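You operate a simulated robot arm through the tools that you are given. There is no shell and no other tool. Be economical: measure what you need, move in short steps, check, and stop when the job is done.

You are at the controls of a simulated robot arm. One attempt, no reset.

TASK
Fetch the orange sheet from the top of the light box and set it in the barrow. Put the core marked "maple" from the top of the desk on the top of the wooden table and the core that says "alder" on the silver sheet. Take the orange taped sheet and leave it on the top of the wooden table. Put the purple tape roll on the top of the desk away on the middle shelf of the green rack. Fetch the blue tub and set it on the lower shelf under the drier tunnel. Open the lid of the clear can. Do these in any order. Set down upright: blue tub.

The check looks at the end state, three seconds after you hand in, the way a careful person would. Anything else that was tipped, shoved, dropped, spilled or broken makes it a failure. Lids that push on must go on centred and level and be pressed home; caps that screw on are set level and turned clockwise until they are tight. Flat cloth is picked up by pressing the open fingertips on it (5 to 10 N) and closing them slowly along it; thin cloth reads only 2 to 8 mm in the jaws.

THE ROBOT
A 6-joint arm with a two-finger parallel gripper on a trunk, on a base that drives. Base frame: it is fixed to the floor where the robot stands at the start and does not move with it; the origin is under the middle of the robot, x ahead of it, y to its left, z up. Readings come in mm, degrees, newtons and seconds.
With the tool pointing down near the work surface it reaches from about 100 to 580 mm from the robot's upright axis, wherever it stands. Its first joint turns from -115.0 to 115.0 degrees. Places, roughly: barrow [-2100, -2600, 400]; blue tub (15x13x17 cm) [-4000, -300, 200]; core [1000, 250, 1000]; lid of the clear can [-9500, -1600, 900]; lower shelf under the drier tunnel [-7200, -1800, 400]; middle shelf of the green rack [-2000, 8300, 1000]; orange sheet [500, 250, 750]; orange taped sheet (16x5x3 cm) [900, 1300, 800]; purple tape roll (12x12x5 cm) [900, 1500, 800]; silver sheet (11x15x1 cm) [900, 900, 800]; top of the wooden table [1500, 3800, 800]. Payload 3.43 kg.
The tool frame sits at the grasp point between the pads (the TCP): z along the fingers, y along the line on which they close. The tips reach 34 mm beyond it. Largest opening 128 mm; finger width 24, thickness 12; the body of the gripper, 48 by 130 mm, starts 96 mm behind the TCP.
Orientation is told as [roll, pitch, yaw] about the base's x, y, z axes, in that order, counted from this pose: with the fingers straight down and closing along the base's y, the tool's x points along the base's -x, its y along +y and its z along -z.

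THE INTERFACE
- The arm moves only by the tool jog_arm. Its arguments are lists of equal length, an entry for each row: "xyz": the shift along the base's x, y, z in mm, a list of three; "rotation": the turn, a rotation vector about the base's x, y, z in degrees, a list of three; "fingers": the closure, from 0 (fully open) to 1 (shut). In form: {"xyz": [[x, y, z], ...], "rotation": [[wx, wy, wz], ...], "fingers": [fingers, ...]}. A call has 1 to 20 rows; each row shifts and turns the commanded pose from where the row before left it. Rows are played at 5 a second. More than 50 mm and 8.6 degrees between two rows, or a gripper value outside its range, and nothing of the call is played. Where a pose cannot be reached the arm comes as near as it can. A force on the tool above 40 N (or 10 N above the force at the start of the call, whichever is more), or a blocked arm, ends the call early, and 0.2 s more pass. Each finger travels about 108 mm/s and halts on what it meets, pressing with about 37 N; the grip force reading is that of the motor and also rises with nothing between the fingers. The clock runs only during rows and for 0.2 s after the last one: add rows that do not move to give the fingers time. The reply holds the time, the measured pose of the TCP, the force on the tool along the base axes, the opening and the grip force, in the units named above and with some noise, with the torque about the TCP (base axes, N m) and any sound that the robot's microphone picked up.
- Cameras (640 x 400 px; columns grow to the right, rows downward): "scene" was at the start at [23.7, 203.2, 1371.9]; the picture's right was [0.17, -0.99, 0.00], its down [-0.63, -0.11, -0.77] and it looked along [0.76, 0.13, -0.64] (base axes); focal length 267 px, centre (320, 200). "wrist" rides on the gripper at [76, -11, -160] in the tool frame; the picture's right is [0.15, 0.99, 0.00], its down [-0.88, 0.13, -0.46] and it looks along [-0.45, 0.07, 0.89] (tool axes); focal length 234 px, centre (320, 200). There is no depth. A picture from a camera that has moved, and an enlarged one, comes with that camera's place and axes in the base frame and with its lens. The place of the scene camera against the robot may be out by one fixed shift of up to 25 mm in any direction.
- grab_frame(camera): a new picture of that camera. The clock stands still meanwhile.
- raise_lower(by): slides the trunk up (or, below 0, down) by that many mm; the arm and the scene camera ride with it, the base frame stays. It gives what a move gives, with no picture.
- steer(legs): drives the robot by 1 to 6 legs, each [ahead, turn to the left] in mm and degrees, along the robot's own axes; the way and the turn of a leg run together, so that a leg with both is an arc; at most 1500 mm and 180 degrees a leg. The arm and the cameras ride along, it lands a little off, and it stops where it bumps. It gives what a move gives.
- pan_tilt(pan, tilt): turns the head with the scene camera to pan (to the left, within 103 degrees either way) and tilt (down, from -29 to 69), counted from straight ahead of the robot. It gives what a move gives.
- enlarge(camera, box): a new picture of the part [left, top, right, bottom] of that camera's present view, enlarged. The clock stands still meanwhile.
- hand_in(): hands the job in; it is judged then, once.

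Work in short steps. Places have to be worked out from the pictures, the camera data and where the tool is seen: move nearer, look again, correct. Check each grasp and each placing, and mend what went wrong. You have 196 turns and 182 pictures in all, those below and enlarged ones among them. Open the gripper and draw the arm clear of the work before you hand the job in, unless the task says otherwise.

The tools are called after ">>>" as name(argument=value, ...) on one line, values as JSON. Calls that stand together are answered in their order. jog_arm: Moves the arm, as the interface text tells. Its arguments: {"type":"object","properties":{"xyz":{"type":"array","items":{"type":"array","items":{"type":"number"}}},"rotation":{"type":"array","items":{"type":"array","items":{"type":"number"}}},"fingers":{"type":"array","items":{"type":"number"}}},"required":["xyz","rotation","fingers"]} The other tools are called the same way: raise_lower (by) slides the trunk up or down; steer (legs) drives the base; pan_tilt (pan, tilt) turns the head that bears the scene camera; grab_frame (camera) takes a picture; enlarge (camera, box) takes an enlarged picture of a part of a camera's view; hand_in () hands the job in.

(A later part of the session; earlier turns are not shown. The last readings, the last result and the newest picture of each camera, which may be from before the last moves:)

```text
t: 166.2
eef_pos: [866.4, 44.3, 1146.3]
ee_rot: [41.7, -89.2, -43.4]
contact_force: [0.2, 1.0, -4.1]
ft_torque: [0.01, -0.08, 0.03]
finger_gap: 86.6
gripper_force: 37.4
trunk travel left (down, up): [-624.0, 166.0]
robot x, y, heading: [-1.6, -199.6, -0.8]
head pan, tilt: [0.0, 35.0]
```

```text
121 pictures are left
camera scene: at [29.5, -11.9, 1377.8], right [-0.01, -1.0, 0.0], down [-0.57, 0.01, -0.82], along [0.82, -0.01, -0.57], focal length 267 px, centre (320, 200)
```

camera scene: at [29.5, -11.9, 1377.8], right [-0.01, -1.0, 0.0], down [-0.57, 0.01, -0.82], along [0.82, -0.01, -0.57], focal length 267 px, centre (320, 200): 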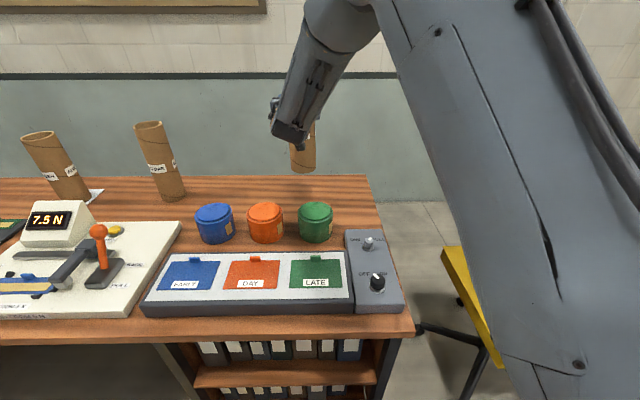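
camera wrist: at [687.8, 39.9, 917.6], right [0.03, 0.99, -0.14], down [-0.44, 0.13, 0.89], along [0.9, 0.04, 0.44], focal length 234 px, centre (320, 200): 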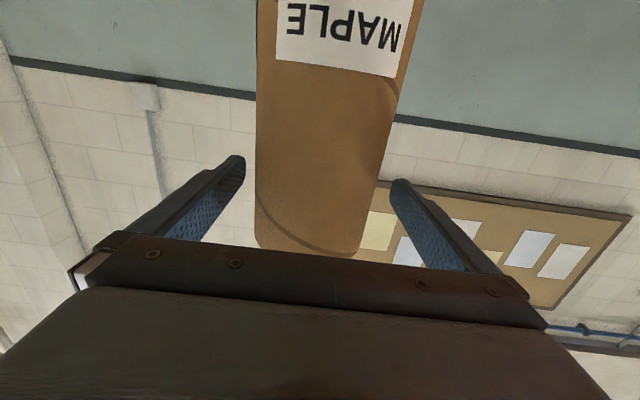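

Maple is held. I retract and drive to the wooden table.

>>> jog_arm(xyz=[[-44, 0, 0], [-44, 0, 0], [-44, 0, 0], [-44, 0, 0], [-44, 0, 0], [-44, 0, 0], [-44, 0, 0]], rotation=[[0, 0, 0], [0, 0, 0], [0, 0, 0], [0, 0, 0], [0, 0, 0], [0, 0, 0], [0, 0, 0]], fingers=[0.5, 0.5, 0.5, 0.5, 0.5, 0.5, 0.5])

>>> steer(legs=[[-220, 0], [0, 90.8], [1250, 0], [1250, 0], [960, 0], [0, -90]])

>>> steer(legs=[[700, 0]])

>>> pan_tilt(pan=0, tilt=35)

>>> grab_frame(camera="scene")

```text
t: 167.8
eef_pos: [556.4, 42.5, 1146.3]
ee_rot: [45.1, -89.2, -46.9]
contact_force: [0.6, -0.2, -3.1]
ft_torque: [0.01, -0.08, 0.01]
finger_gap: 86.7
gripper_force: 36.8
trunk travel left (down, up): [-624.0, 166.0]
robot x, y, heading: [-0.6, -201.1, -0.9]
head pan, tilt: [0.0, 35.0]
```

```text
t: 193.5
eef_pos: [486.4, 3464.9, 1147.0]
ee_rot: [45.8, -89.2, -49.8]
contact_force: [-0.5, -0.2, -2.9]
ft_torque: [-0.01, -0.06, -0.03]
finger_gap: 85.7
gripper_force: 36.8
trunk travel left (down, up): [-624.0, 166.0]
robot x, y, heading: [-80.0, 3246.7, -3.3]
head pan, tilt: [0.0, 35.0]
```

```text
t: 197.4
eef_pos: [1190.7, 3426.6, 1145.8]
ee_rot: [45.4, -89.3, -49.5]
contact_force: [-0.9, 0.4, -2.6]
ft_torque: [-0.03, -0.06, -0.03]
finger_gap: 85.7
gripper_force: 36.9
trunk travel left (down, up): [-624.0, 166.0]
robot x, y, heading: [621.9, 3205.0, -3.1]
head pan, tilt: [0.0, 35.0]
```

```text
t: 198.0
eef_pos: [1190.4, 3426.4, 1147.1]
ee_rot: [44.1, -89.2, -48.3]
contact_force: [-0.3, -0.7, -2.8]
ft_torque: [-0.04, -0.06, 0.01]
finger_gap: 85.8
gripper_force: 37.5
trunk travel left (down, up): [-624.0, 166.0]
robot x, y, heading: [622.0, 3207.4, -3.2]
head pan, tilt: [0.0, 35.0]
```

```text
120 pictures are left
camera scene: at [662.0, 3393.6, 1377.9], right [-0.06, -1.0, 0.0], down [-0.57, 0.03, -0.82], along [0.82, -0.05, -0.57], focal length 267 px, centre (320, 200)
```

scene: 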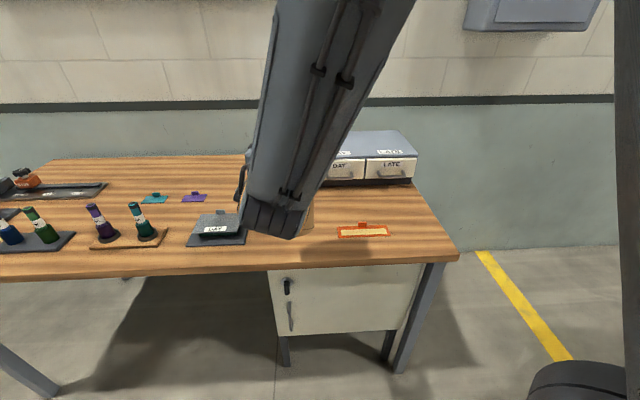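

I place maple at about (1290, 3436): expected contact at TCP z 1033.

>>> jog_arm(xyz=[[35, 4, 0], [35, 3, 0], [30, 3, -10], [0, 0, -30], [0, 0, -30], [0, 0, -30]], rotation=[[0, 0, 0], [0, 0, 0], [0, 0, 0], [0, 0, 0], [0, 0, 0], [0, 0, 0]], fingers=[0.5, 0.5, 0.5, 0.5, 0.5, 0.5])

>>> grab_frame(camera="scene")

```text
t: 199.4
eef_pos: [1288.4, 3437.4, 1045.7]
ee_rot: [49.7, -89.2, -53.8]
contact_force: [0.5, -0.4, -2.8]
ft_torque: [-0.03, -0.01, 0.02]
finger_gap: 86.3
gripper_force: 37.0
trunk travel left (down, up): [-624.0, 166.0]
robot x, y, heading: [623.5, 3206.9, -3.1]
head pan, tilt: [0.0, 35.0]
```

```text
119 pictures are left
camera scene: at [661.7, 3393.3, 1377.9], right [-0.06, -1.0, 0.0], down [-0.57, 0.03, -0.82], along [0.82, -0.05, -0.57], focal length 267 px, centre (320, 200)
```

scene: 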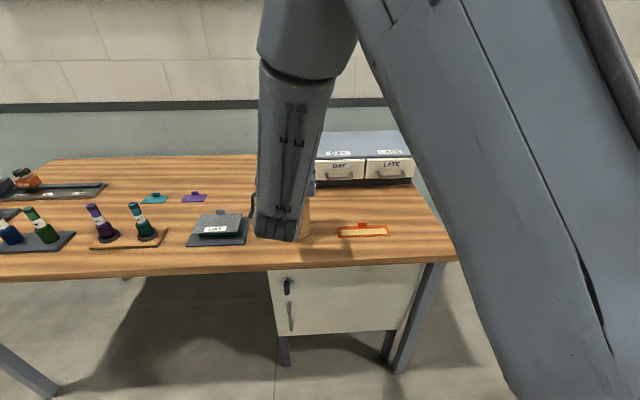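

>>> jog_arm(xyz=[[0, 0, -4], [0, 0, -4], [0, 0, -2]], rotation=[[0, 0, 0], [0, 0, 0], [0, 0, 0]], fingers=[0.5, 0.5, 0.5])

>>> jog_arm(xyz=[[0, 0, -1.5], [0, 0, -1]], rotation=[[0, 0, 0], [0, 0, 0]], fingers=[0.5, 0.5])

```text
t: 200.2
eef_pos: [1289.8, 3436.3, 1036.2]
ee_rot: [44.5, -89.0, -48.6]
contact_force: [-0.7, -0.3, -2.9]
ft_torque: [0.02, -0.02, -0.01]
finger_gap: 85.7
gripper_force: 36.7
trunk travel left (down, up): [-624.0, 166.0]
robot x, y, heading: [624.7, 3208.1, -3.3]
head pan, tilt: [0.0, 35.0]
```

```text
t: 200.8
eef_pos: [1290.5, 3435.7, 1034.9]
ee_rot: [45.0, -89.2, -49.2]
contact_force: [-0.8, -0.3, -3.2]
ft_torque: [-0.05, -0.02, -0.04]
finger_gap: 85.6
gripper_force: 37.2
trunk travel left (down, up): [-624.0, 166.0]
robot x, y, heading: [623.4, 3209.3, -3.2]
head pan, tilt: [0.0, 35.0]
```

>>> jog_arm(xyz=[[0, 0, -1], [0, 0, -1]], rotation=[[0, 0, 0], [0, 0, 0]], fingers=[0.5, 0.5])

>>> jog_arm(xyz=[[0, 0, -1], [0, 0, -1]], rotation=[[0, 0, 0], [0, 0, 0]], fingers=[0.5, 0.5])

```text
t: 201.4
eef_pos: [1292.3, 3435.3, 1031.4]
ee_rot: [47.0, -89.1, -51.2]
contact_force: [-0.9, 0.2, -1.2]
ft_torque: [-0.08, 0.12, -0.04]
finger_gap: 85.5
gripper_force: 37.0
trunk travel left (down, up): [-624.0, 166.0]
robot x, y, heading: [621.6, 3203.6, -3.2]
head pan, tilt: [0.0, 35.0]
```

```text
t: 202.0
eef_pos: [1290.2, 3436.6, 1033.4]
ee_rot: [60.0, -89.4, -64.1]
contact_force: [-2.9, -0.1, 13.2]
ft_torque: [-0.81, 0.49, -0.09]
finger_gap: 85.5
gripper_force: 36.9
trunk travel left (down, up): [-624.0, 166.0]
robot x, y, heading: [624.6, 3207.9, -3.0]
head pan, tilt: [0.0, 35.0]
```

Seated. I release and back out along the tool axis.

>>> jog_arm(xyz=[[0, 0, 1], [0, 0, 0], [0, 0, 0], [0, 0, 0], [0, 0, 0]], rotation=[[0, 0, 0], [0, 0, 0], [0, 0, 0], [0, 0, 0], [0, 0, 0]], fingers=[0.4, 0.25, 0.1, 0, 0])

>>> grab_frame(camera="wrist")

>>> jog_arm(xyz=[[-25, 1.7, 0], [-35, 2.4, 0], [-35, 2.4, 0], [-35, 2.4, 0], [-35, 2.4, 20], [-30, 2, 30]], rotation=[[0, 0, 0], [0, 0, 0], [0, 0, 0], [0, 0, 0], [0, 0, 0], [0, 0, 0]], fingers=[0, 0, 0, 0, 0, 0])

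>>> grab_frame(camera="wrist")

```text
t: 203.2
eef_pos: [1291.4, 3436.5, 1032.6]
ee_rot: [45.5, -89.2, -49.7]
contact_force: [0.0, -0.3, -0.7]
ft_torque: [0.01, -0.02, -0.02]
finger_gap: 127.9
gripper_force: 0.1
trunk travel left (down, up): [-624.0, 166.0]
robot x, y, heading: [622.8, 3205.7, -3.4]
head pan, tilt: [0.0, 35.0]
```

```text
118 pictures are left
camera wrist: at [1130.6, 3436.4, 957.1], right [0.07, 0.99, -0.14], down [-0.44, 0.15, 0.89], along [0.9, 0.0, 0.44], focal length 234 px, centre (320, 200)
```

wrist: 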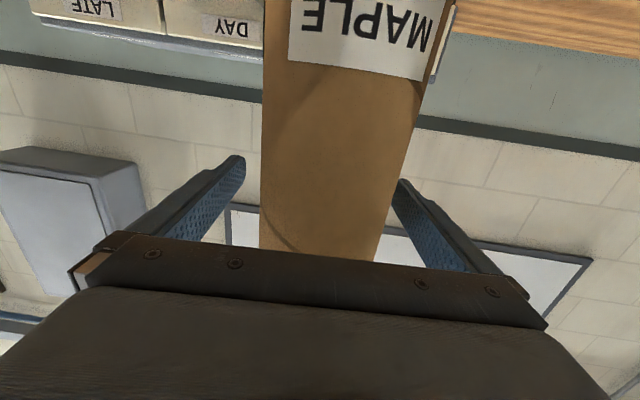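

```text
t: 204.6
eef_pos: [1098.4, 3454.2, 1089.1]
ee_rot: [41.4, -89.1, -45.5]
contact_force: [0.0, 1.2, -0.8]
ft_torque: [-0.03, -0.02, -0.06]
finger_gap: 127.8
gripper_force: 0.1
out of reach, approached as far as the arm can: row 4
trunk travel left (down, up): [-624.0, 166.0]
robot x, y, heading: [624.2, 3204.9, -3.3]
head pan, tilt: [0.0, 35.0]
```

```text
117 pictures are left
camera wrist: at [939.1, 3455.2, 1014.1], right [0.07, 0.99, -0.14], down [-0.44, 0.15, 0.89], along [0.9, 0.0, 0.44], focal length 234 px, centre (320, 200)
```

wrist: 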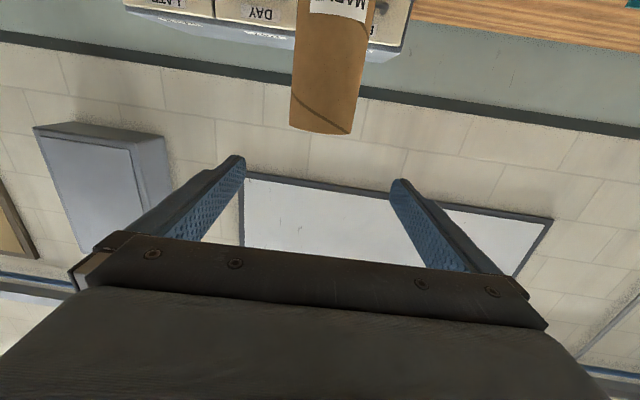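

Maple stands on the table. Next the purple roll: I drive back to the desk at y about 1240.

>>> steer(legs=[[-800, 0], [0, -86.7], [1250, 0], [760, 0], [0, 90], [280, 0]])

>>> pan_tilt(pan=0, tilt=45)

>>> grab_frame(camera="scene")

```text
t: 227.6
eef_pos: [654.8, 1528.1, 1090.1]
ee_rot: [45.4, -89.3, -44.2]
contact_force: [-0.2, -0.6, 0.1]
ft_torque: [0.0, 0.0, -0.01]
finger_gap: 128.2
gripper_force: 0.1
trunk travel left (down, up): [-624.0, 166.0]
robot x, y, heading: [208.4, 1232.4, 1.8]
head pan, tilt: [0.0, 35.0]
```

```text
t: 228.3
eef_pos: [655.8, 1527.5, 1089.1]
ee_rot: [45.4, -89.3, -43.9]
contact_force: [0.4, 0.4, -0.4]
ft_torque: [0.01, 0.02, -0.02]
finger_gap: 128.1
gripper_force: 0.1
trunk travel left (down, up): [-624.0, 166.0]
robot x, y, heading: [206.3, 1235.5, 2.2]
head pan, tilt: [0.0, 45.0]
```

```text
116 pictures are left
camera scene: at [219.8, 1423.9, 1363.1], right [0.04, -1.0, 0.0], down [-0.71, -0.03, -0.71], along [0.71, 0.03, -0.71], focal length 267 px, centre (320, 200)
```

scene: 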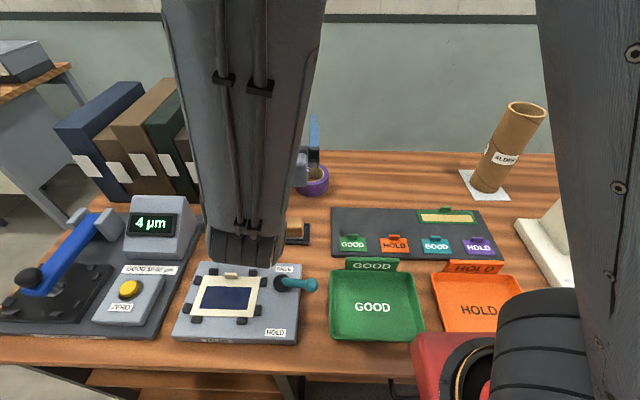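

I tilt the tool to about 35° from vertical and move near the roll's right wall for a wrist view.

>>> jog_arm(xyz=[[13, -12, -18], [13, -12, -18], [13, -12, -18], [13, -12, -18], [13, -12, -18], [13, -12, -18], [13, -12, -18], [0, -8, -10]], rotation=[[0, 7.9, 0], [0, 7.9, 0], [0, 7.9, 0], [0, 7.9, 0], [0, 7.9, 0], [0, 7.9, 0], [0, 7.0, 0], [0, 0, 0]], fingers=[0, 0, 0.2, 0.4, 0.4, 0.4, 0.4, 0.4])

>>> grab_frame(camera="wrist")

>>> grab_frame(camera="scene")

```text
t: 230.1
eef_pos: [745.7, 1436.0, 954.0]
ee_rot: [1.9, -34.9, -0.7]
contact_force: [-0.2, 0.4, -0.5]
ft_torque: [-0.01, 0.02, 0.0]
finger_gap: 76.7
gripper_force: 0.1
trunk travel left (down, up): [-624.0, 166.0]
robot x, y, heading: [204.7, 1233.7, 2.1]
head pan, tilt: [0.0, 45.0]
```

```text
115 pictures are left
camera wrist: at [593.3, 1421.6, 1040.0], right [-0.13, 0.99, -0.06], down [0.46, 0.11, 0.88], along [0.88, 0.08, -0.47], focal length 234 px, centre (320, 200)
```

wrist: 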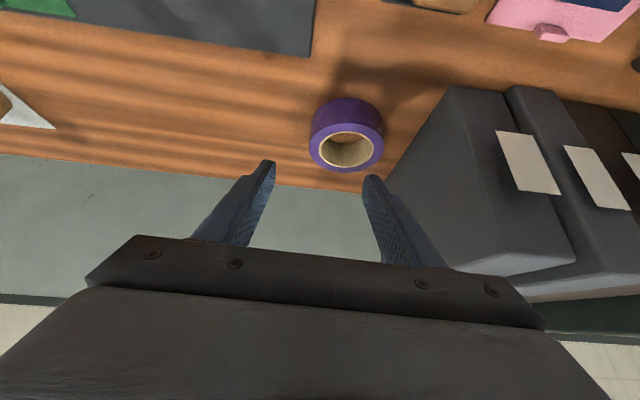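

```text
114 pictures are left
camera scene: at [219.6, 1423.9, 1363.1], right [0.04, -1.0, 0.0], down [-0.71, -0.03, -0.71], along [0.71, 0.03, -0.71], focal length 267 px, centre (320, 200)
```

scene: 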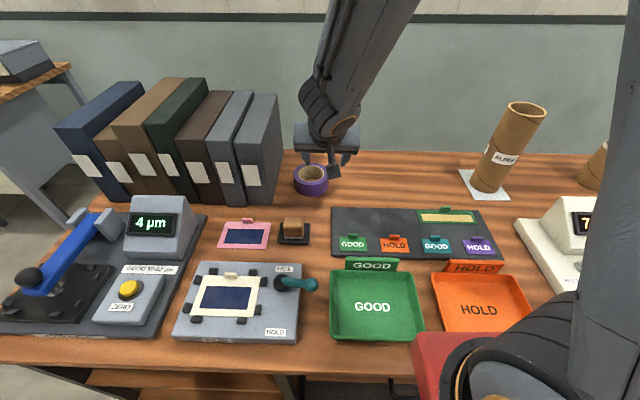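

Roll centre is about (859, 1482), wall at radius about 50. I approach along the tool axis toward the right wall.

>>> jog_arm(xyz=[[20, -1, -25], [20, -1, -28], [20, -1, -28]], rotation=[[0, 0, 0], [0, 0, 0], [0, 0, 0]], fingers=[0.5, 0.6, 0.6])

>>> grab_frame(camera="wrist")

>>> enlarge(camera="scene", box=[240, 100, 400, 200])

```text
t: 230.9
eef_pos: [805.7, 1432.8, 872.6]
ee_rot: [1.9, -35.1, -0.8]
contact_force: [0.1, 0.0, -0.2]
ft_torque: [0.0, -0.02, 0.0]
finger_gap: 51.2
gripper_force: 0.0
trunk travel left (down, up): [-624.0, 166.0]
robot x, y, heading: [205.1, 1233.0, 2.0]
head pan, tilt: [0.0, 45.0]
```

```text
113 pictures are left
camera wrist: at [652.5, 1418.4, 959.0], right [-0.12, 0.99, -0.06], down [0.46, 0.11, 0.88], along [0.88, 0.08, -0.47], focal length 234 px, centre (320, 200)
```

wrist: 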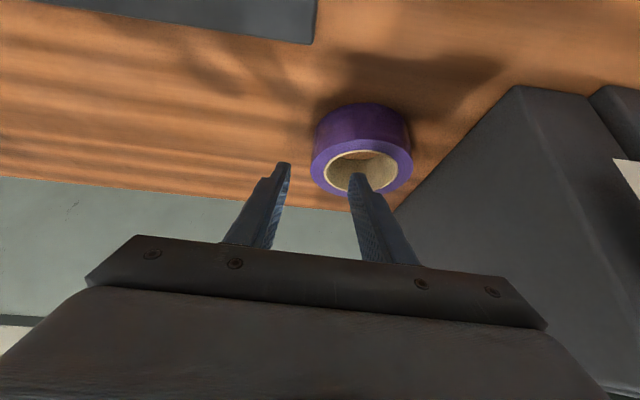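

```text
4.00 times, centred on (320, 150) of scene
camera zoom: at [219.2, 1423.7, 1363.1], right [0.04, -1.0, 0.0], down [-0.71, -0.03, -0.71], along [0.71, 0.03, -0.71], focal length 1069 px, centre (320, 400)
```

zoom: 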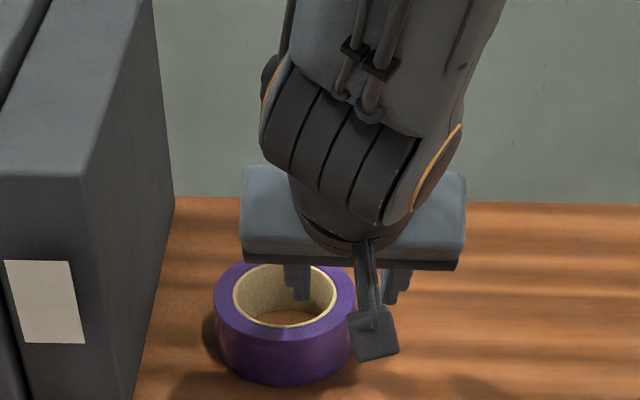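

I insert: inner finger in the hole, outer finger outside.

>>> jog_arm(xyz=[[10, -1, -16], [10, -1, -16], [10, 0, -16], [10, 0, -14]], rotation=[[0, 0, 0], [0, 0, 0], [0, 0, 0], [0, 0, 0]], fingers=[0.6, 0.6, 0.6, 0.6])

>>> grab_frame(camera="wrist")

>>> enlarge(camera="scene", box=[240, 100, 400, 200])

```text
t: 231.9
eef_pos: [847.6, 1430.5, 809.7]
ee_rot: [1.7, -35.1, -0.6]
contact_force: [-0.5, -0.1, -0.3]
ft_torque: [0.02, 0.01, 0.03]
finger_gap: 51.2
gripper_force: 0.0
trunk travel left (down, up): [-624.0, 166.0]
robot x, y, heading: [207.9, 1233.4, 2.1]
head pan, tilt: [0.0, 45.0]
```

```text
111 pictures are left
camera wrist: at [694.5, 1416.7, 896.3], right [-0.13, 0.99, -0.06], down [0.46, 0.11, 0.88], along [0.88, 0.08, -0.47], focal length 234 px, centre (320, 200)
```

wrist: 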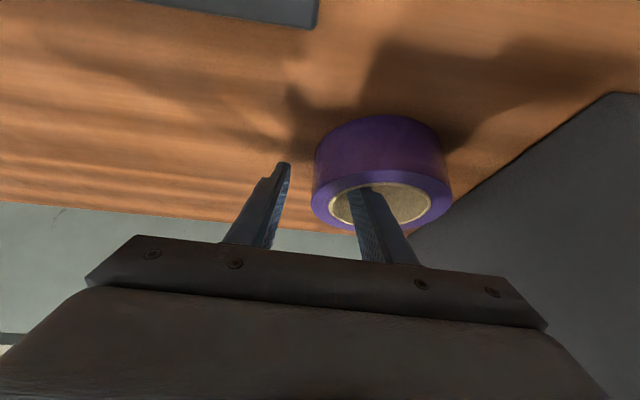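

```text
4.00 times, centred on (320, 150) of scene
camera zoom: at [219.5, 1423.8, 1363.1], right [0.04, -1.0, 0.0], down [-0.71, -0.03, -0.71], along [0.71, 0.03, -0.71], focal length 1069 px, centre (320, 400)
```

zoom: 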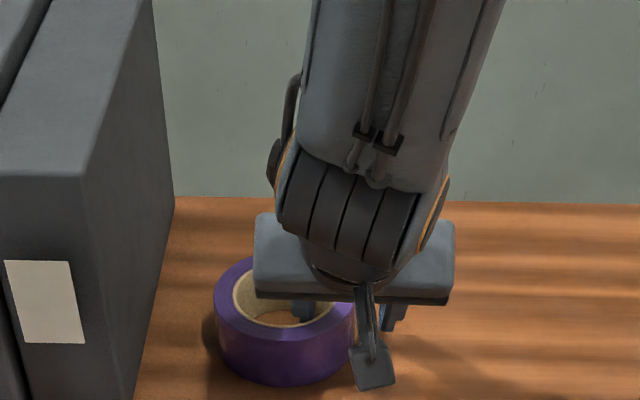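

Inner finger is in the hole and the wall is centred in the gap. I close and lift.

>>> jog_arm(xyz=[[0, 0, 0], [0, 0, 0], [0, 0, 0], [0, 0, 0], [0, 0, 0], [0, 0, 0]], rotation=[[0, 0, 0], [0, 0, 0], [0, 0, 0], [0, 0, 0], [0, 0, 0], [0, 0, 0]], fingers=[0.7, 0.78, 0.84, 0.9, 0.96, 0.96])

>>> jog_arm(xyz=[[0, 0, 5], [0, 0, 10], [0, 0, 25], [0, 0, 30], [0, 0, 30]], rotation=[[0, 0, 0], [0, 0, 0], [0, 0, 0], [0, 0, 0], [0, 0, 0]], fingers=[0.96, 0.96, 0.96, 0.96, 0.96])

>>> grab_frame(camera="wrist")

>>> enlarge(camera="scene", box=[220, 60, 420, 200])

```text
t: 233.3
eef_pos: [847.7, 1431.2, 809.6]
ee_rot: [1.9, -35.0, -0.6]
contact_force: [-0.3, -1.3, 2.5]
ft_torque: [-0.25, -0.01, 0.0]
finger_gap: 22.6
gripper_force: 36.3
trunk travel left (down, up): [-624.0, 166.0]
robot x, y, heading: [204.3, 1236.2, 1.9]
head pan, tilt: [0.0, 45.0]
```

```text
t: 234.5
eef_pos: [848.6, 1432.7, 910.2]
ee_rot: [1.8, -35.0, -0.7]
contact_force: [-0.3, -0.2, -2.3]
ft_torque: [-0.09, 0.02, 0.0]
finger_gap: 22.6
gripper_force: 37.4
trunk travel left (down, up): [-624.0, 166.0]
robot x, y, heading: [205.1, 1232.4, 2.2]
head pan, tilt: [0.0, 45.0]
```

```text
109 pictures are left
camera wrist: at [695.3, 1418.3, 997.3], right [-0.12, 0.99, -0.06], down [0.46, 0.11, 0.88], along [0.88, 0.08, -0.47], focal length 234 px, centre (320, 200)
```

wrist: 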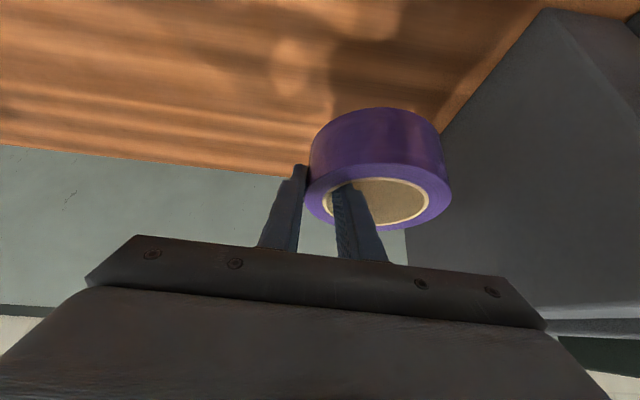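

```text
2.86 times, centred on (320, 130) of scene
camera zoom: at [220.2, 1424.0, 1363.0], right [0.04, -1.0, 0.0], down [-0.71, -0.03, -0.71], along [0.71, 0.03, -0.71], focal length 764 px, centre (320, 400)
```

zoom: 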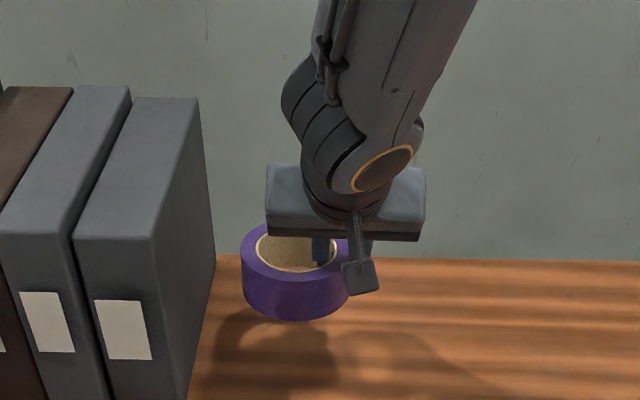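

Roll is held. I lift, retract, and drive up the aisle toward the green rack.

>>> jog_arm(xyz=[[0, 0, 40], [0, 0, 40], [0, 0, 40], [0, 0, 40], [-40, 0, 10], [-45, 0, 0], [-45, 0, 0], [-45, 0, 0]], rotation=[[0, 0, 0], [0, 0, 0], [0, 0, 0], [0, 0, 0], [0, 0, 0], [0, 0, 0], [0, 0, 0], [0, 0, 0]], fingers=[0.96, 0.96, 0.96, 0.96, 0.96, 0.96, 0.96, 0.96])

>>> steer(legs=[[-480, 0], [0, 88], [1450, 0], [1450, 0], [1400, 0]])

>>> pan_tilt(pan=25, tilt=15)

>>> grab_frame(camera="scene")

```text
t: 236.3
eef_pos: [672.3, 1429.6, 1074.9]
ee_rot: [1.7, -35.0, -0.6]
contact_force: [-0.5, -0.2, -2.6]
ft_torque: [-0.15, 0.05, 0.02]
finger_gap: 22.5
gripper_force: 37.3
trunk travel left (down, up): [-624.0, 166.0]
robot x, y, heading: [204.3, 1235.7, 2.3]
head pan, tilt: [0.0, 45.0]
```

```text
t: 262.7
eef_pos: [-155.6, 5920.2, 1075.6]
ee_rot: [1.8, -35.1, 81.7]
contact_force: [-0.2, 0.1, -2.2]
ft_torque: [-0.06, -0.09, -0.02]
finger_gap: 20.7
gripper_force: 36.8
trunk travel left (down, up): [-624.0, 166.0]
robot x, y, heading: [-27.6, 5428.9, 84.5]
head pan, tilt: [0.0, 45.0]
```

```text
t: 263.7
eef_pos: [-155.4, 5921.0, 1075.7]
ee_rot: [1.8, -35.0, 81.7]
contact_force: [0.3, 0.3, -1.4]
ft_torque: [-0.06, -0.09, -0.02]
finger_gap: 20.3
gripper_force: 37.3
trunk travel left (down, up): [-624.0, 166.0]
robot x, y, heading: [-26.2, 5429.9, 84.3]
head pan, tilt: [25.0, 15.0]
```

```text
107 pictures are left
camera scene: at [-248.6, 5465.7, 1409.8], right [0.94, 0.33, 0.0], down [0.09, -0.24, -0.97], along [-0.32, 0.91, -0.26], focal length 267 px, centre (320, 200)
```

scene: 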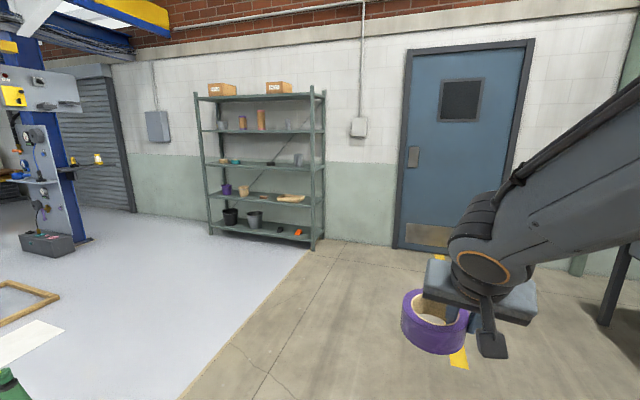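

The rack front is at y about 8180, x -2735 to -1275; the middle shelf has free room in the centre. I drive diagonally to in front of it.

>>> steer(legs=[[0, 49], [1290, 0], [1290, 0], [0, -43.5]])

>>> pan_tilt(pan=0, tilt=20)

>>> grab_frame(camera="scene")

```text
t: 280.4
eef_pos: [-1910.5, 7813.2, 1074.6]
ee_rot: [1.8, -35.1, 84.4]
contact_force: [-0.8, -0.5, -1.9]
ft_torque: [-0.06, -0.12, 0.01]
finger_gap: 19.4
gripper_force: 37.5
trunk travel left (down, up): [-624.0, 166.0]
robot x, y, heading: [-1752.1, 7335.1, 87.1]
head pan, tilt: [25.0, 15.0]
```

```text
t: 281.3
eef_pos: [-1910.6, 7815.5, 1074.1]
ee_rot: [1.8, -35.0, 84.3]
contact_force: [0.2, -0.3, -2.2]
ft_torque: [-0.03, -0.1, -0.03]
finger_gap: 19.6
gripper_force: 36.7
trunk travel left (down, up): [-624.0, 166.0]
robot x, y, heading: [-1751.6, 7335.9, 87.4]
head pan, tilt: [0.0, 20.0]
```

```text
106 pictures are left
camera scene: at [-1941.5, 7363.4, 1401.8], right [1.0, -0.05, 0.0], down [-0.02, -0.34, -0.94], along [0.05, 0.94, -0.34], focal length 267 px, centre (320, 200)
```

scene: 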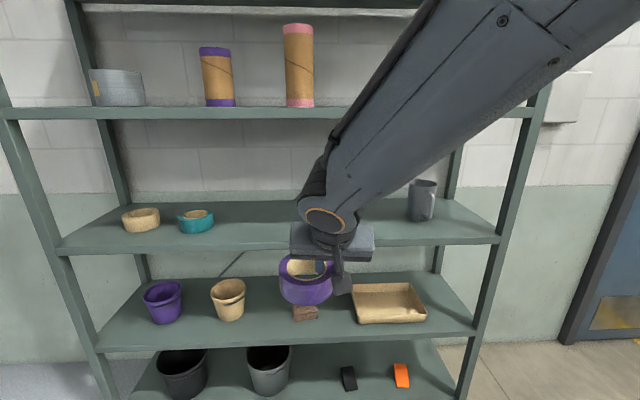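

The middle shelf is free between the teal roll and the mug. I drive 300 closer and look again for parallax.

>>> steer(legs=[[0, 2.7], [280, 0]])

>>> grab_frame(camera="scene")

>>> grab_frame(camera="wrist")

```text
t: 283.6
eef_pos: [-1937.2, 8081.7, 1075.6]
ee_rot: [1.8, -35.0, 87.5]
contact_force: [0.3, 0.4, -0.5]
ft_torque: [0.0, -0.09, 0.01]
finger_gap: 19.7
gripper_force: 37.2
trunk travel left (down, up): [-624.0, 166.0]
robot x, y, heading: [-1755.0, 7611.3, 90.3]
head pan, tilt: [0.0, 20.0]
```

```text
105 pictures are left
camera scene: at [-1943.5, 7628.6, 1401.8], right [1.0, 0.0, 0.0], down [0.0, -0.34, -0.94], along [0.0, 0.94, -0.34], focal length 267 px, centre (320, 200)
```

scene: 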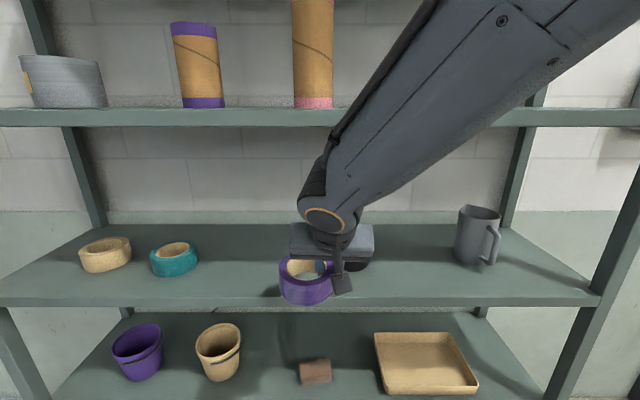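

```text
104 pictures are left
camera wrist: at [-1925.6, 7928.3, 1161.1], right [-0.99, -0.09, -0.06], down [-0.1, 0.46, 0.88], along [-0.06, 0.88, -0.47], focal length 234 px, centre (320, 200)
```

wrist: 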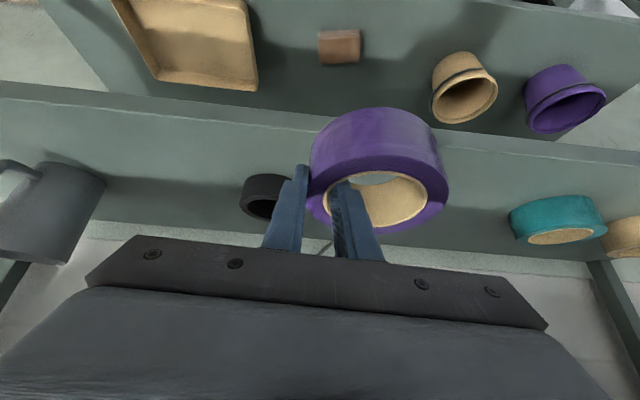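

A dark roll stands at about (-1845, 8342), so I aim our roll centre at x about -2090, y about 8300. I drive 100 ahead, shift left, and lower to z 1010.

>>> steer(legs=[[100, 0]])

>>> jog_arm(xyz=[[-36, 0, -20], [-36, 0, -20], [-34, 0, -20], [0, 30, 0], [0, 40, 0]], rotation=[[0, 0, 0], [0, 0, 0], [0, 0, 0], [0, 0, 0], [0, 0, 0]], fingers=[0.96, 0.96, 0.96, 0.96, 0.96])

>>> grab_frame(camera="scene")

>>> grab_frame(camera="wrist")

```text
t: 284.8
eef_pos: [-1936.9, 8179.8, 1074.4]
ee_rot: [1.7, -35.0, 87.5]
contact_force: [-0.3, 0.7, -1.0]
ft_torque: [-0.06, -0.08, 0.0]
finger_gap: 19.4
gripper_force: 36.6
trunk travel left (down, up): [-624.0, 166.0]
robot x, y, heading: [-1755.6, 7708.1, 90.0]
head pan, tilt: [0.0, 20.0]
```

```text
t: 286.0
eef_pos: [-2041.5, 8249.0, 1017.2]
ee_rot: [1.7, -35.1, 87.6]
contact_force: [-0.3, -1.7, -2.3]
ft_torque: [-0.02, -0.11, 0.02]
finger_gap: 19.2
gripper_force: 36.9
trunk travel left (down, up): [-624.0, 166.0]
robot x, y, heading: [-1759.2, 7708.0, 90.0]
head pan, tilt: [0.0, 20.0]
```

```text
103 pictures are left
camera scene: at [-1944.0, 7726.3, 1401.7], right [1.0, 0.01, 0.0], down [0.0, -0.34, -0.94], along [0.0, 0.94, -0.34], focal length 267 px, centre (320, 200)
```

scene: 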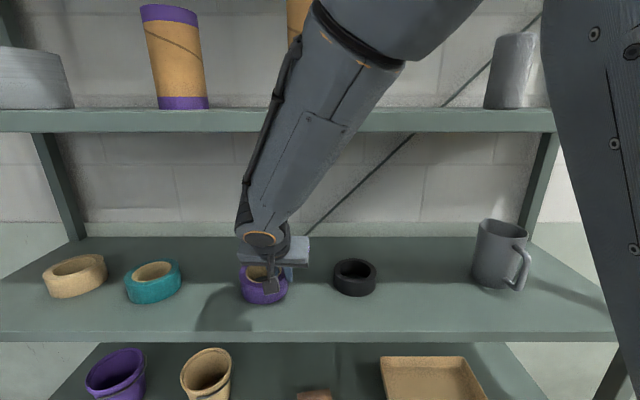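

```text
102 pictures are left
camera wrist: at [-2030.8, 8095.2, 1103.0], right [-0.99, -0.09, -0.06], down [-0.1, 0.46, 0.88], along [-0.06, 0.88, -0.47], focal length 234 px, centre (320, 200)
```

wrist: 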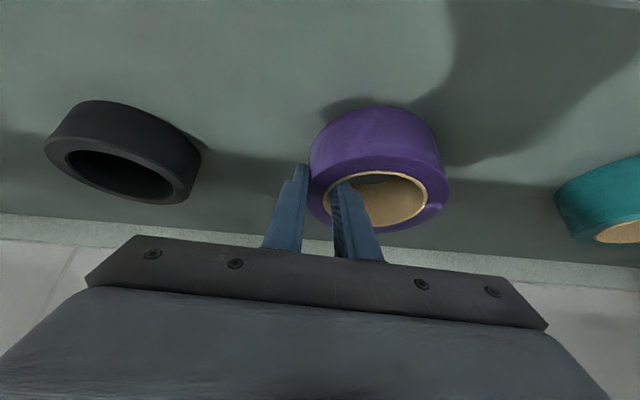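

Well placed between neighbours. I move 40 deeper and lower to contact.

>>> jog_arm(xyz=[[0, 20, 0], [0, 20, 0], [0, 0, -10], [0, 0, -10], [0, 0, -10]], rotation=[[0, 0, 0], [0, 0, 0], [0, 0, 0], [0, 0, 0], [0, 0, 0]], fingers=[0.96, 0.96, 0.96, 0.96, 0.96])

>>> enlarge(camera="scene", box=[160, 180, 400, 330])

```text
t: 286.8
eef_pos: [-2044.5, 8292.6, 1013.1]
ee_rot: [2.5, -35.6, 87.2]
contact_force: [0.5, 0.7, 10.4]
ft_torque: [-0.3, 0.13, -0.01]
finger_gap: 19.6
gripper_force: 37.2
trunk travel left (down, up): [-624.0, 166.0]
robot x, y, heading: [-1757.5, 7707.8, 90.0]
head pan, tilt: [0.0, 20.0]
stopped in row 4: the force on the tool passed its limit at 64 N (the readings are from after the stop); the commanded pose is now the measured one
```

```text
2.67 times, centred on (280, 255) of scene
camera zoom: at [-1943.8, 7726.5, 1401.7], right [1.0, 0.01, 0.0], down [0.0, -0.34, -0.94], along [-0.01, 0.94, -0.34], focal length 713 px, centre (427, 53)
```

zoom: 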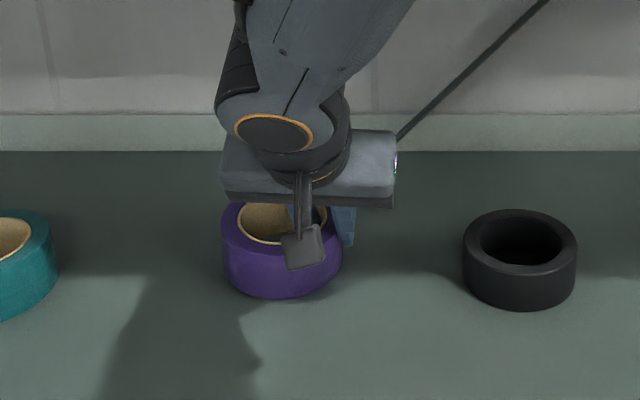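

Contact at TCP z 1013. I check how it sits before releasing.

>>> grab_frame(camera="wrist")

>>> enlarge(camera="scene", box=[220, 230, 320, 300])

```text
100 pictures are left
camera wrist: at [-2034.0, 8137.4, 1097.3], right [-0.99, -0.09, -0.05], down [-0.09, 0.45, 0.89], along [-0.06, 0.89, -0.46], focal length 234 px, centre (320, 200)
```

wrist: 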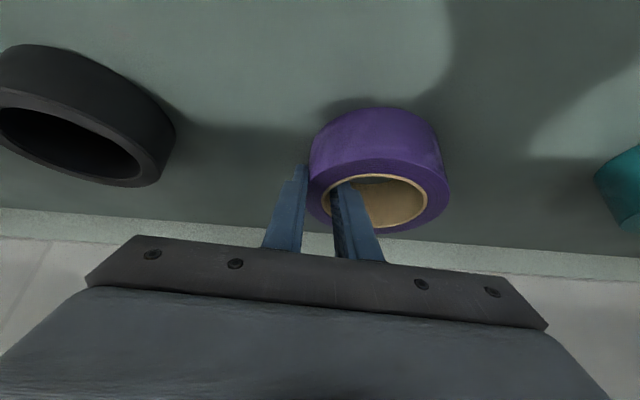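

```text
5.71 times, centred on (270, 265) of scene
camera zoom: at [-1943.8, 7726.5, 1401.7], right [1.0, 0.01, 0.0], down [0.0, -0.34, -0.94], along [-0.01, 0.94, -0.34], focal length 1527 px, centre (606, -171)
```

zoom: 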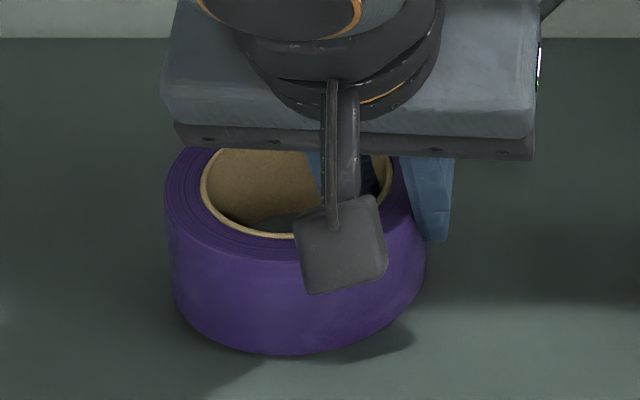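

It's slightly tilted, left side down by a few mm. I release gently so it settles.

>>> jog_arm(xyz=[[0, 0, -1], [0, 0, -1], [0, 0, 0], [0, 0, 0], [0, 0, 0]], rotation=[[0, 0, 0], [0, 0, 0], [0, 0, 0], [0, 0, 0], [0, 0, 0]], fingers=[0.83, 0.8, 0.75, 0.68, 0.62])

>>> enlarge(camera="scene", box=[220, 230, 320, 300])

>>> grab_frame(camera="wrist")

```text
t: 288.0
eef_pos: [-2045.2, 8293.5, 1009.3]
ee_rot: [2.2, -35.5, 87.3]
contact_force: [0.2, 0.4, -0.2]
ft_torque: [0.02, 0.0, -0.01]
finger_gap: 48.5
gripper_force: 0.0
trunk travel left (down, up): [-624.0, 166.0]
robot x, y, heading: [-1761.4, 7709.1, 90.4]
head pan, tilt: [0.0, 20.0]
```

```text
5.71 times, centred on (270, 265) of scene
camera zoom: at [-1944.0, 7726.7, 1401.7], right [1.0, 0.01, 0.0], down [0.0, -0.34, -0.94], along [0.0, 0.94, -0.34], focal length 1527 px, centre (606, -171)
```

zoom: 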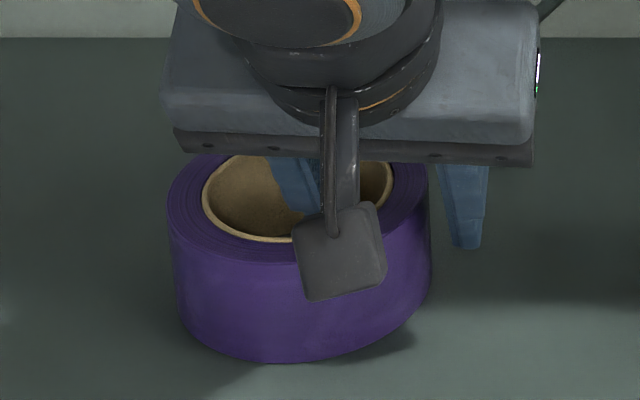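

```text
97 pictures are left
camera wrist: at [-2034.5, 8137.6, 1094.8], right [-0.99, -0.09, -0.05], down [-0.09, 0.45, 0.89], along [-0.06, 0.89, -0.46], focal length 234 px, centre (320, 200)
```

wrist: 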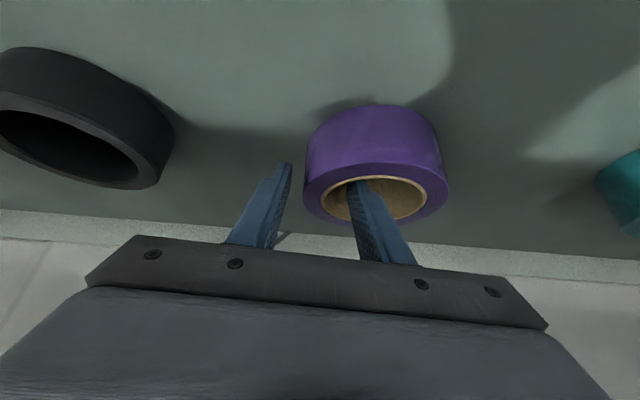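

Roll rests flat. I withdraw along the tool axis, then back out.

>>> jog_arm(xyz=[[0, -11, 16], [0, -11, 16], [0, -11, 16], [0, -40, 10], [0, -45, 0], [0, -45, 0]], rotation=[[0, 0, 0], [0, 0, 0], [0, 0, 0], [0, 0, 0], [0, 0, 0], [0, 0, 0]], fingers=[0.62, 0.62, 0.62, 0.62, 0.62, 0.62])

>>> grab_frame(camera="scene")

```text
t: 289.4
eef_pos: [-2040.4, 8131.9, 1068.2]
ee_rot: [2.1, -35.5, 87.3]
contact_force: [0.7, 0.5, -0.4]
ft_torque: [-0.01, -0.03, 0.01]
finger_gap: 49.0
gripper_force: 0.0
trunk travel left (down, up): [-624.0, 166.0]
robot x, y, heading: [-1757.7, 7709.3, 90.4]
head pan, tilt: [0.0, 20.0]
```

```text
96 pictures are left
camera scene: at [-1944.2, 7727.3, 1401.7], right [1.0, 0.01, 0.0], down [0.0, -0.34, -0.94], along [0.0, 0.94, -0.34], focal length 267 px, centre (320, 200)
```

scene: 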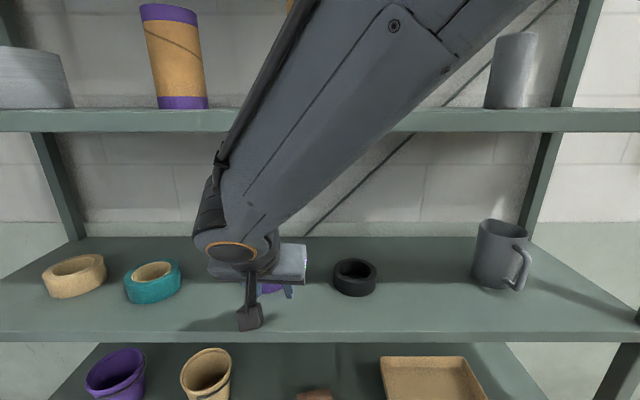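

Purple roll is done. I drive back to the light box for the orange sheet.

>>> steer(legs=[[-400, 0], [0, -140.6], [1180, 0], [1176, 0], [0, -39.8], [1400, 0]])

>>> pan_tilt(pan=0, tilt=20)

>>> grab_frame(camera="scene")

```text
t: 317.4
eef_pos: [159.1, 3695.7, 1067.9]
ee_rot: [2.2, -35.5, -90.9]
contact_force: [0.2, 0.5, 0.0]
ft_torque: [-0.01, 0.01, 0.01]
finger_gap: 48.6
gripper_force: 0.1
trunk travel left (down, up): [-624.0, 166.0]
robot x, y, heading: [-139.8, 4106.8, -87.9]
head pan, tilt: [0.0, 20.0]
```

```text
t: 318.0
eef_pos: [158.1, 3696.0, 1068.3]
ee_rot: [2.3, -35.5, -90.9]
contact_force: [-0.1, 0.0, -0.4]
ft_torque: [0.02, 0.02, 0.01]
finger_gap: 48.5
gripper_force: 0.0
trunk travel left (down, up): [-624.0, 166.0]
robot x, y, heading: [-133.8, 4107.8, -87.8]
head pan, tilt: [0.0, 20.0]
```

```text
95 pictures are left
camera scene: at [65.0, 4085.7, 1401.7], right [-1.0, -0.04, 0.0], down [-0.01, 0.34, -0.94], along [0.03, -0.94, -0.34], focal length 267 px, centre (320, 200)
```

scene: 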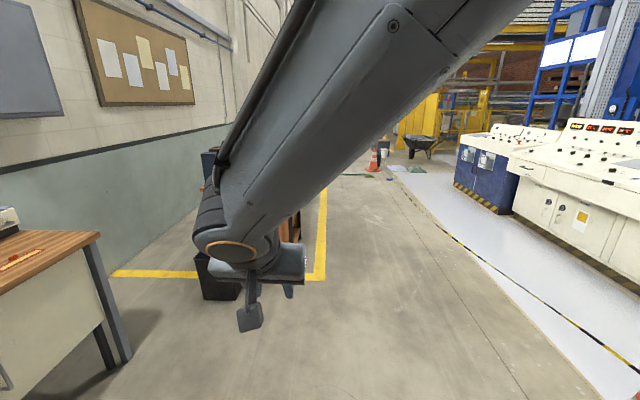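

I continue along the aisle to the light box.

>>> steer(legs=[[0, -3.5], [1400, 0], [1400, 0], [1330, 0], [0, 91.3]])

>>> pan_tilt(pan=0, tilt=40)

>>> grab_frame(camera="scene")

```text
t: 342.3
eef_pos: [175.8, 283.3, 1068.8]
ee_rot: [2.2, -35.6, 0.1]
contact_force: [0.0, 0.7, 0.2]
ft_torque: [0.03, -0.01, 0.02]
finger_gap: 48.7
gripper_force: 0.0
trunk travel left (down, up): [-624.0, 166.0]
robot x, y, heading: [-234.0, -20.4, 3.0]
head pan, tilt: [0.0, 20.0]
```

```text
t: 343.1
eef_pos: [178.4, 283.9, 1068.5]
ee_rot: [2.2, -35.4, 0.1]
contact_force: [-0.1, 0.5, 0.2]
ft_torque: [0.0, 0.01, 0.03]
finger_gap: 48.3
gripper_force: 0.1
trunk travel left (down, up): [-624.0, 166.0]
robot x, y, heading: [-233.1, -21.3, 3.1]
head pan, tilt: [0.0, 40.0]
```

```text
94 pictures are left
camera scene: at [-217.7, 168.7, 1370.4], right [0.06, -1.0, 0.0], down [-0.64, -0.04, -0.77], along [0.77, 0.04, -0.64], focal length 267 px, centre (320, 200)
```

scene: 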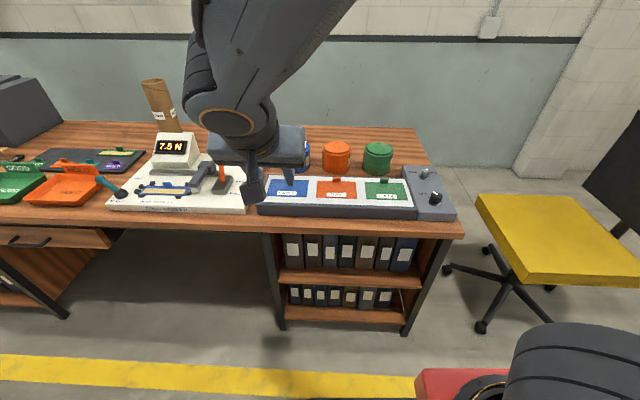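

I drive forward 230, then turn the tool vertical and yaw 90° for the tab on the orange sheet.

>>> steer(legs=[[230, 0]])

>>> jog_arm(xyz=[[10, -9, 0], [10, -9, 0], [10, -9, 0], [10, -9, 0], [10, -9, 0], [10, -9, 0], [10, -9, -10], [10, -9, -10], [10, -9, -10], [10, -9, -10], [10, -9, -10], [10, -9, -10], [10, -9, -10], [0, -9, -10], [0, -9, -10], [0, -9, -10]], rotation=[[0, 7.1, 0], [0, 7.1, 0], [0, 7.1, 0], [0, 7.1, 0], [0, 7.1, 0], [0, 0, 8.2], [0, 0, 8.2], [0, 0, 8.2], [0, 0, 8.2], [0, 0, 8.2], [0, 0, 8.2], [0, 0, 8.2], [0, 0, 8.2], [0, 0, 8.2], [0, 0, 8.2], [0, 0, 8.0]], fingers=[0.6, 0.6, 0.6, 0.6, 0.6, 0.6, 0.6, 0.6, 0.6, 0.6, 0.6, 0.6, 0.6, 0.6, 0.6, 0.6])

>>> grab_frame(camera="wrist")

>>> grab_frame(camera="scene")

```text
t: 344.8
eef_pos: [409.4, 295.0, 1068.3]
ee_rot: [2.2, -35.6, 0.0]
contact_force: [0.2, -0.1, 0.1]
ft_torque: [-0.03, 0.0, -0.02]
finger_gap: 48.5
gripper_force: 0.0
trunk travel left (down, up): [-624.0, 166.0]
robot x, y, heading: [1.2, -8.4, 3.1]
head pan, tilt: [0.0, 40.0]
```

```text
t: 348.2
eef_pos: [539.3, 149.9, 970.2]
ee_rot: [2.3, -0.1, 90.1]
contact_force: [-0.1, 0.1, -0.4]
ft_torque: [-0.01, -0.03, -0.04]
finger_gap: 51.0
gripper_force: 0.0
trunk travel left (down, up): [-624.0, 166.0]
robot x, y, heading: [-1.9, -8.3, 2.9]
head pan, tilt: [0.0, 40.0]
```

```text
93 pictures are left
camera wrist: at [558.1, 75.0, 1129.0], right [-0.99, -0.15, 0.04], down [-0.11, 0.88, 0.46], along [-0.1, 0.45, -0.89], focal length 234 px, centre (320, 200)
```

wrist: 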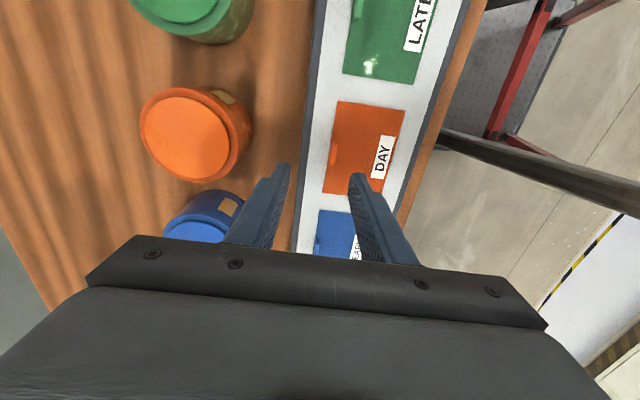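

```text
92 pictures are left
camera scene: at [13.7, 181.2, 1370.3], right [0.05, -1.0, 0.0], down [-0.64, -0.03, -0.77], along [0.77, 0.04, -0.64], focal length 267 px, centre (320, 200)
```

scene: 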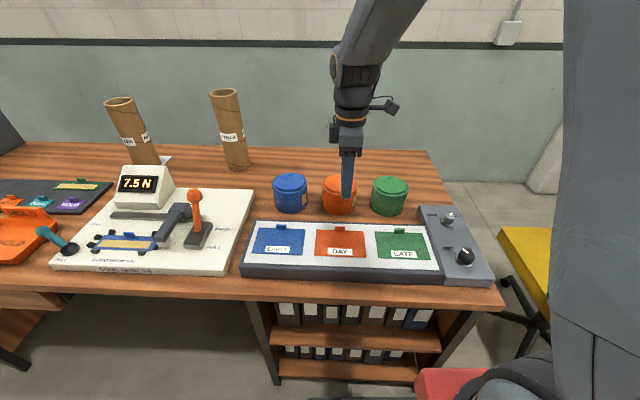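

Tab is about (516, 153). I shift over it and descend to z 905 for another look.

>>> jog_arm(xyz=[[-10, 2, -20], [-11, 1, -20], [0, 0, -25]], rotation=[[0, 0, 0], [0, 0, 0], [0, 0, 0]], fingers=[0.6, 0.65, 0.7])

>>> grab_frame(camera="wrist")

>>> enlarge(camera="scene", box=[270, 160, 430, 270])

```text
t: 349.0
eef_pos: [517.4, 153.6, 905.7]
ee_rot: [2.1, 0.1, 90.0]
contact_force: [0.1, -0.4, -0.4]
ft_torque: [0.03, -0.01, 0.02]
finger_gap: 38.4
gripper_force: 0.1
trunk travel left (down, up): [-624.0, 166.0]
robot x, y, heading: [-2.4, -8.3, 3.2]
head pan, tilt: [0.0, 40.0]
```

```text
91 pictures are left
camera wrist: at [535.3, 78.0, 1065.0], right [-0.99, -0.15, 0.04], down [-0.11, 0.88, 0.46], along [-0.1, 0.45, -0.89], focal length 234 px, centre (320, 200)
```

wrist: 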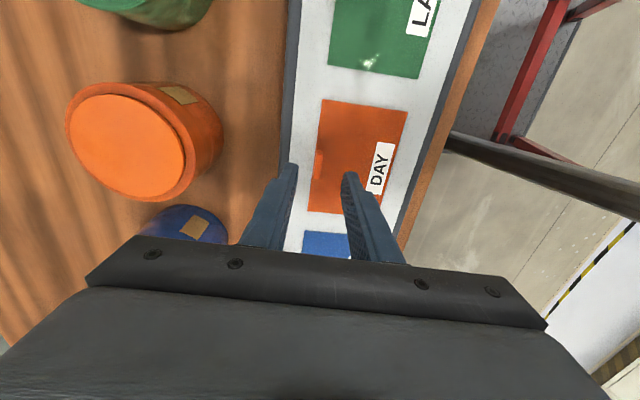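

```text
3.64 times, centred on (350, 215) of scene
camera zoom: at [13.5, 181.0, 1370.4], right [0.05, -1.0, 0.0], down [-0.64, -0.03, -0.77], along [0.77, 0.04, -0.64], focal length 972 px, centre (211, 146)
```

zoom: 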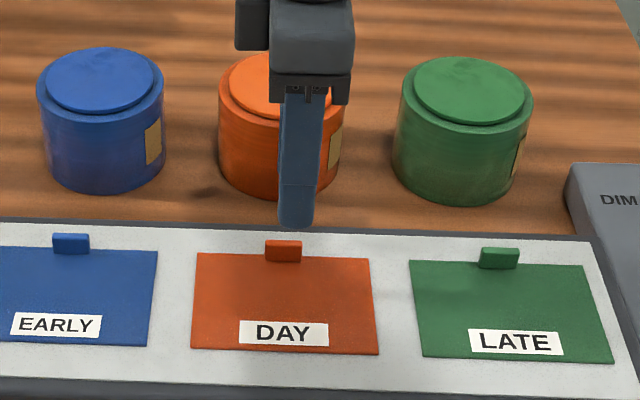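

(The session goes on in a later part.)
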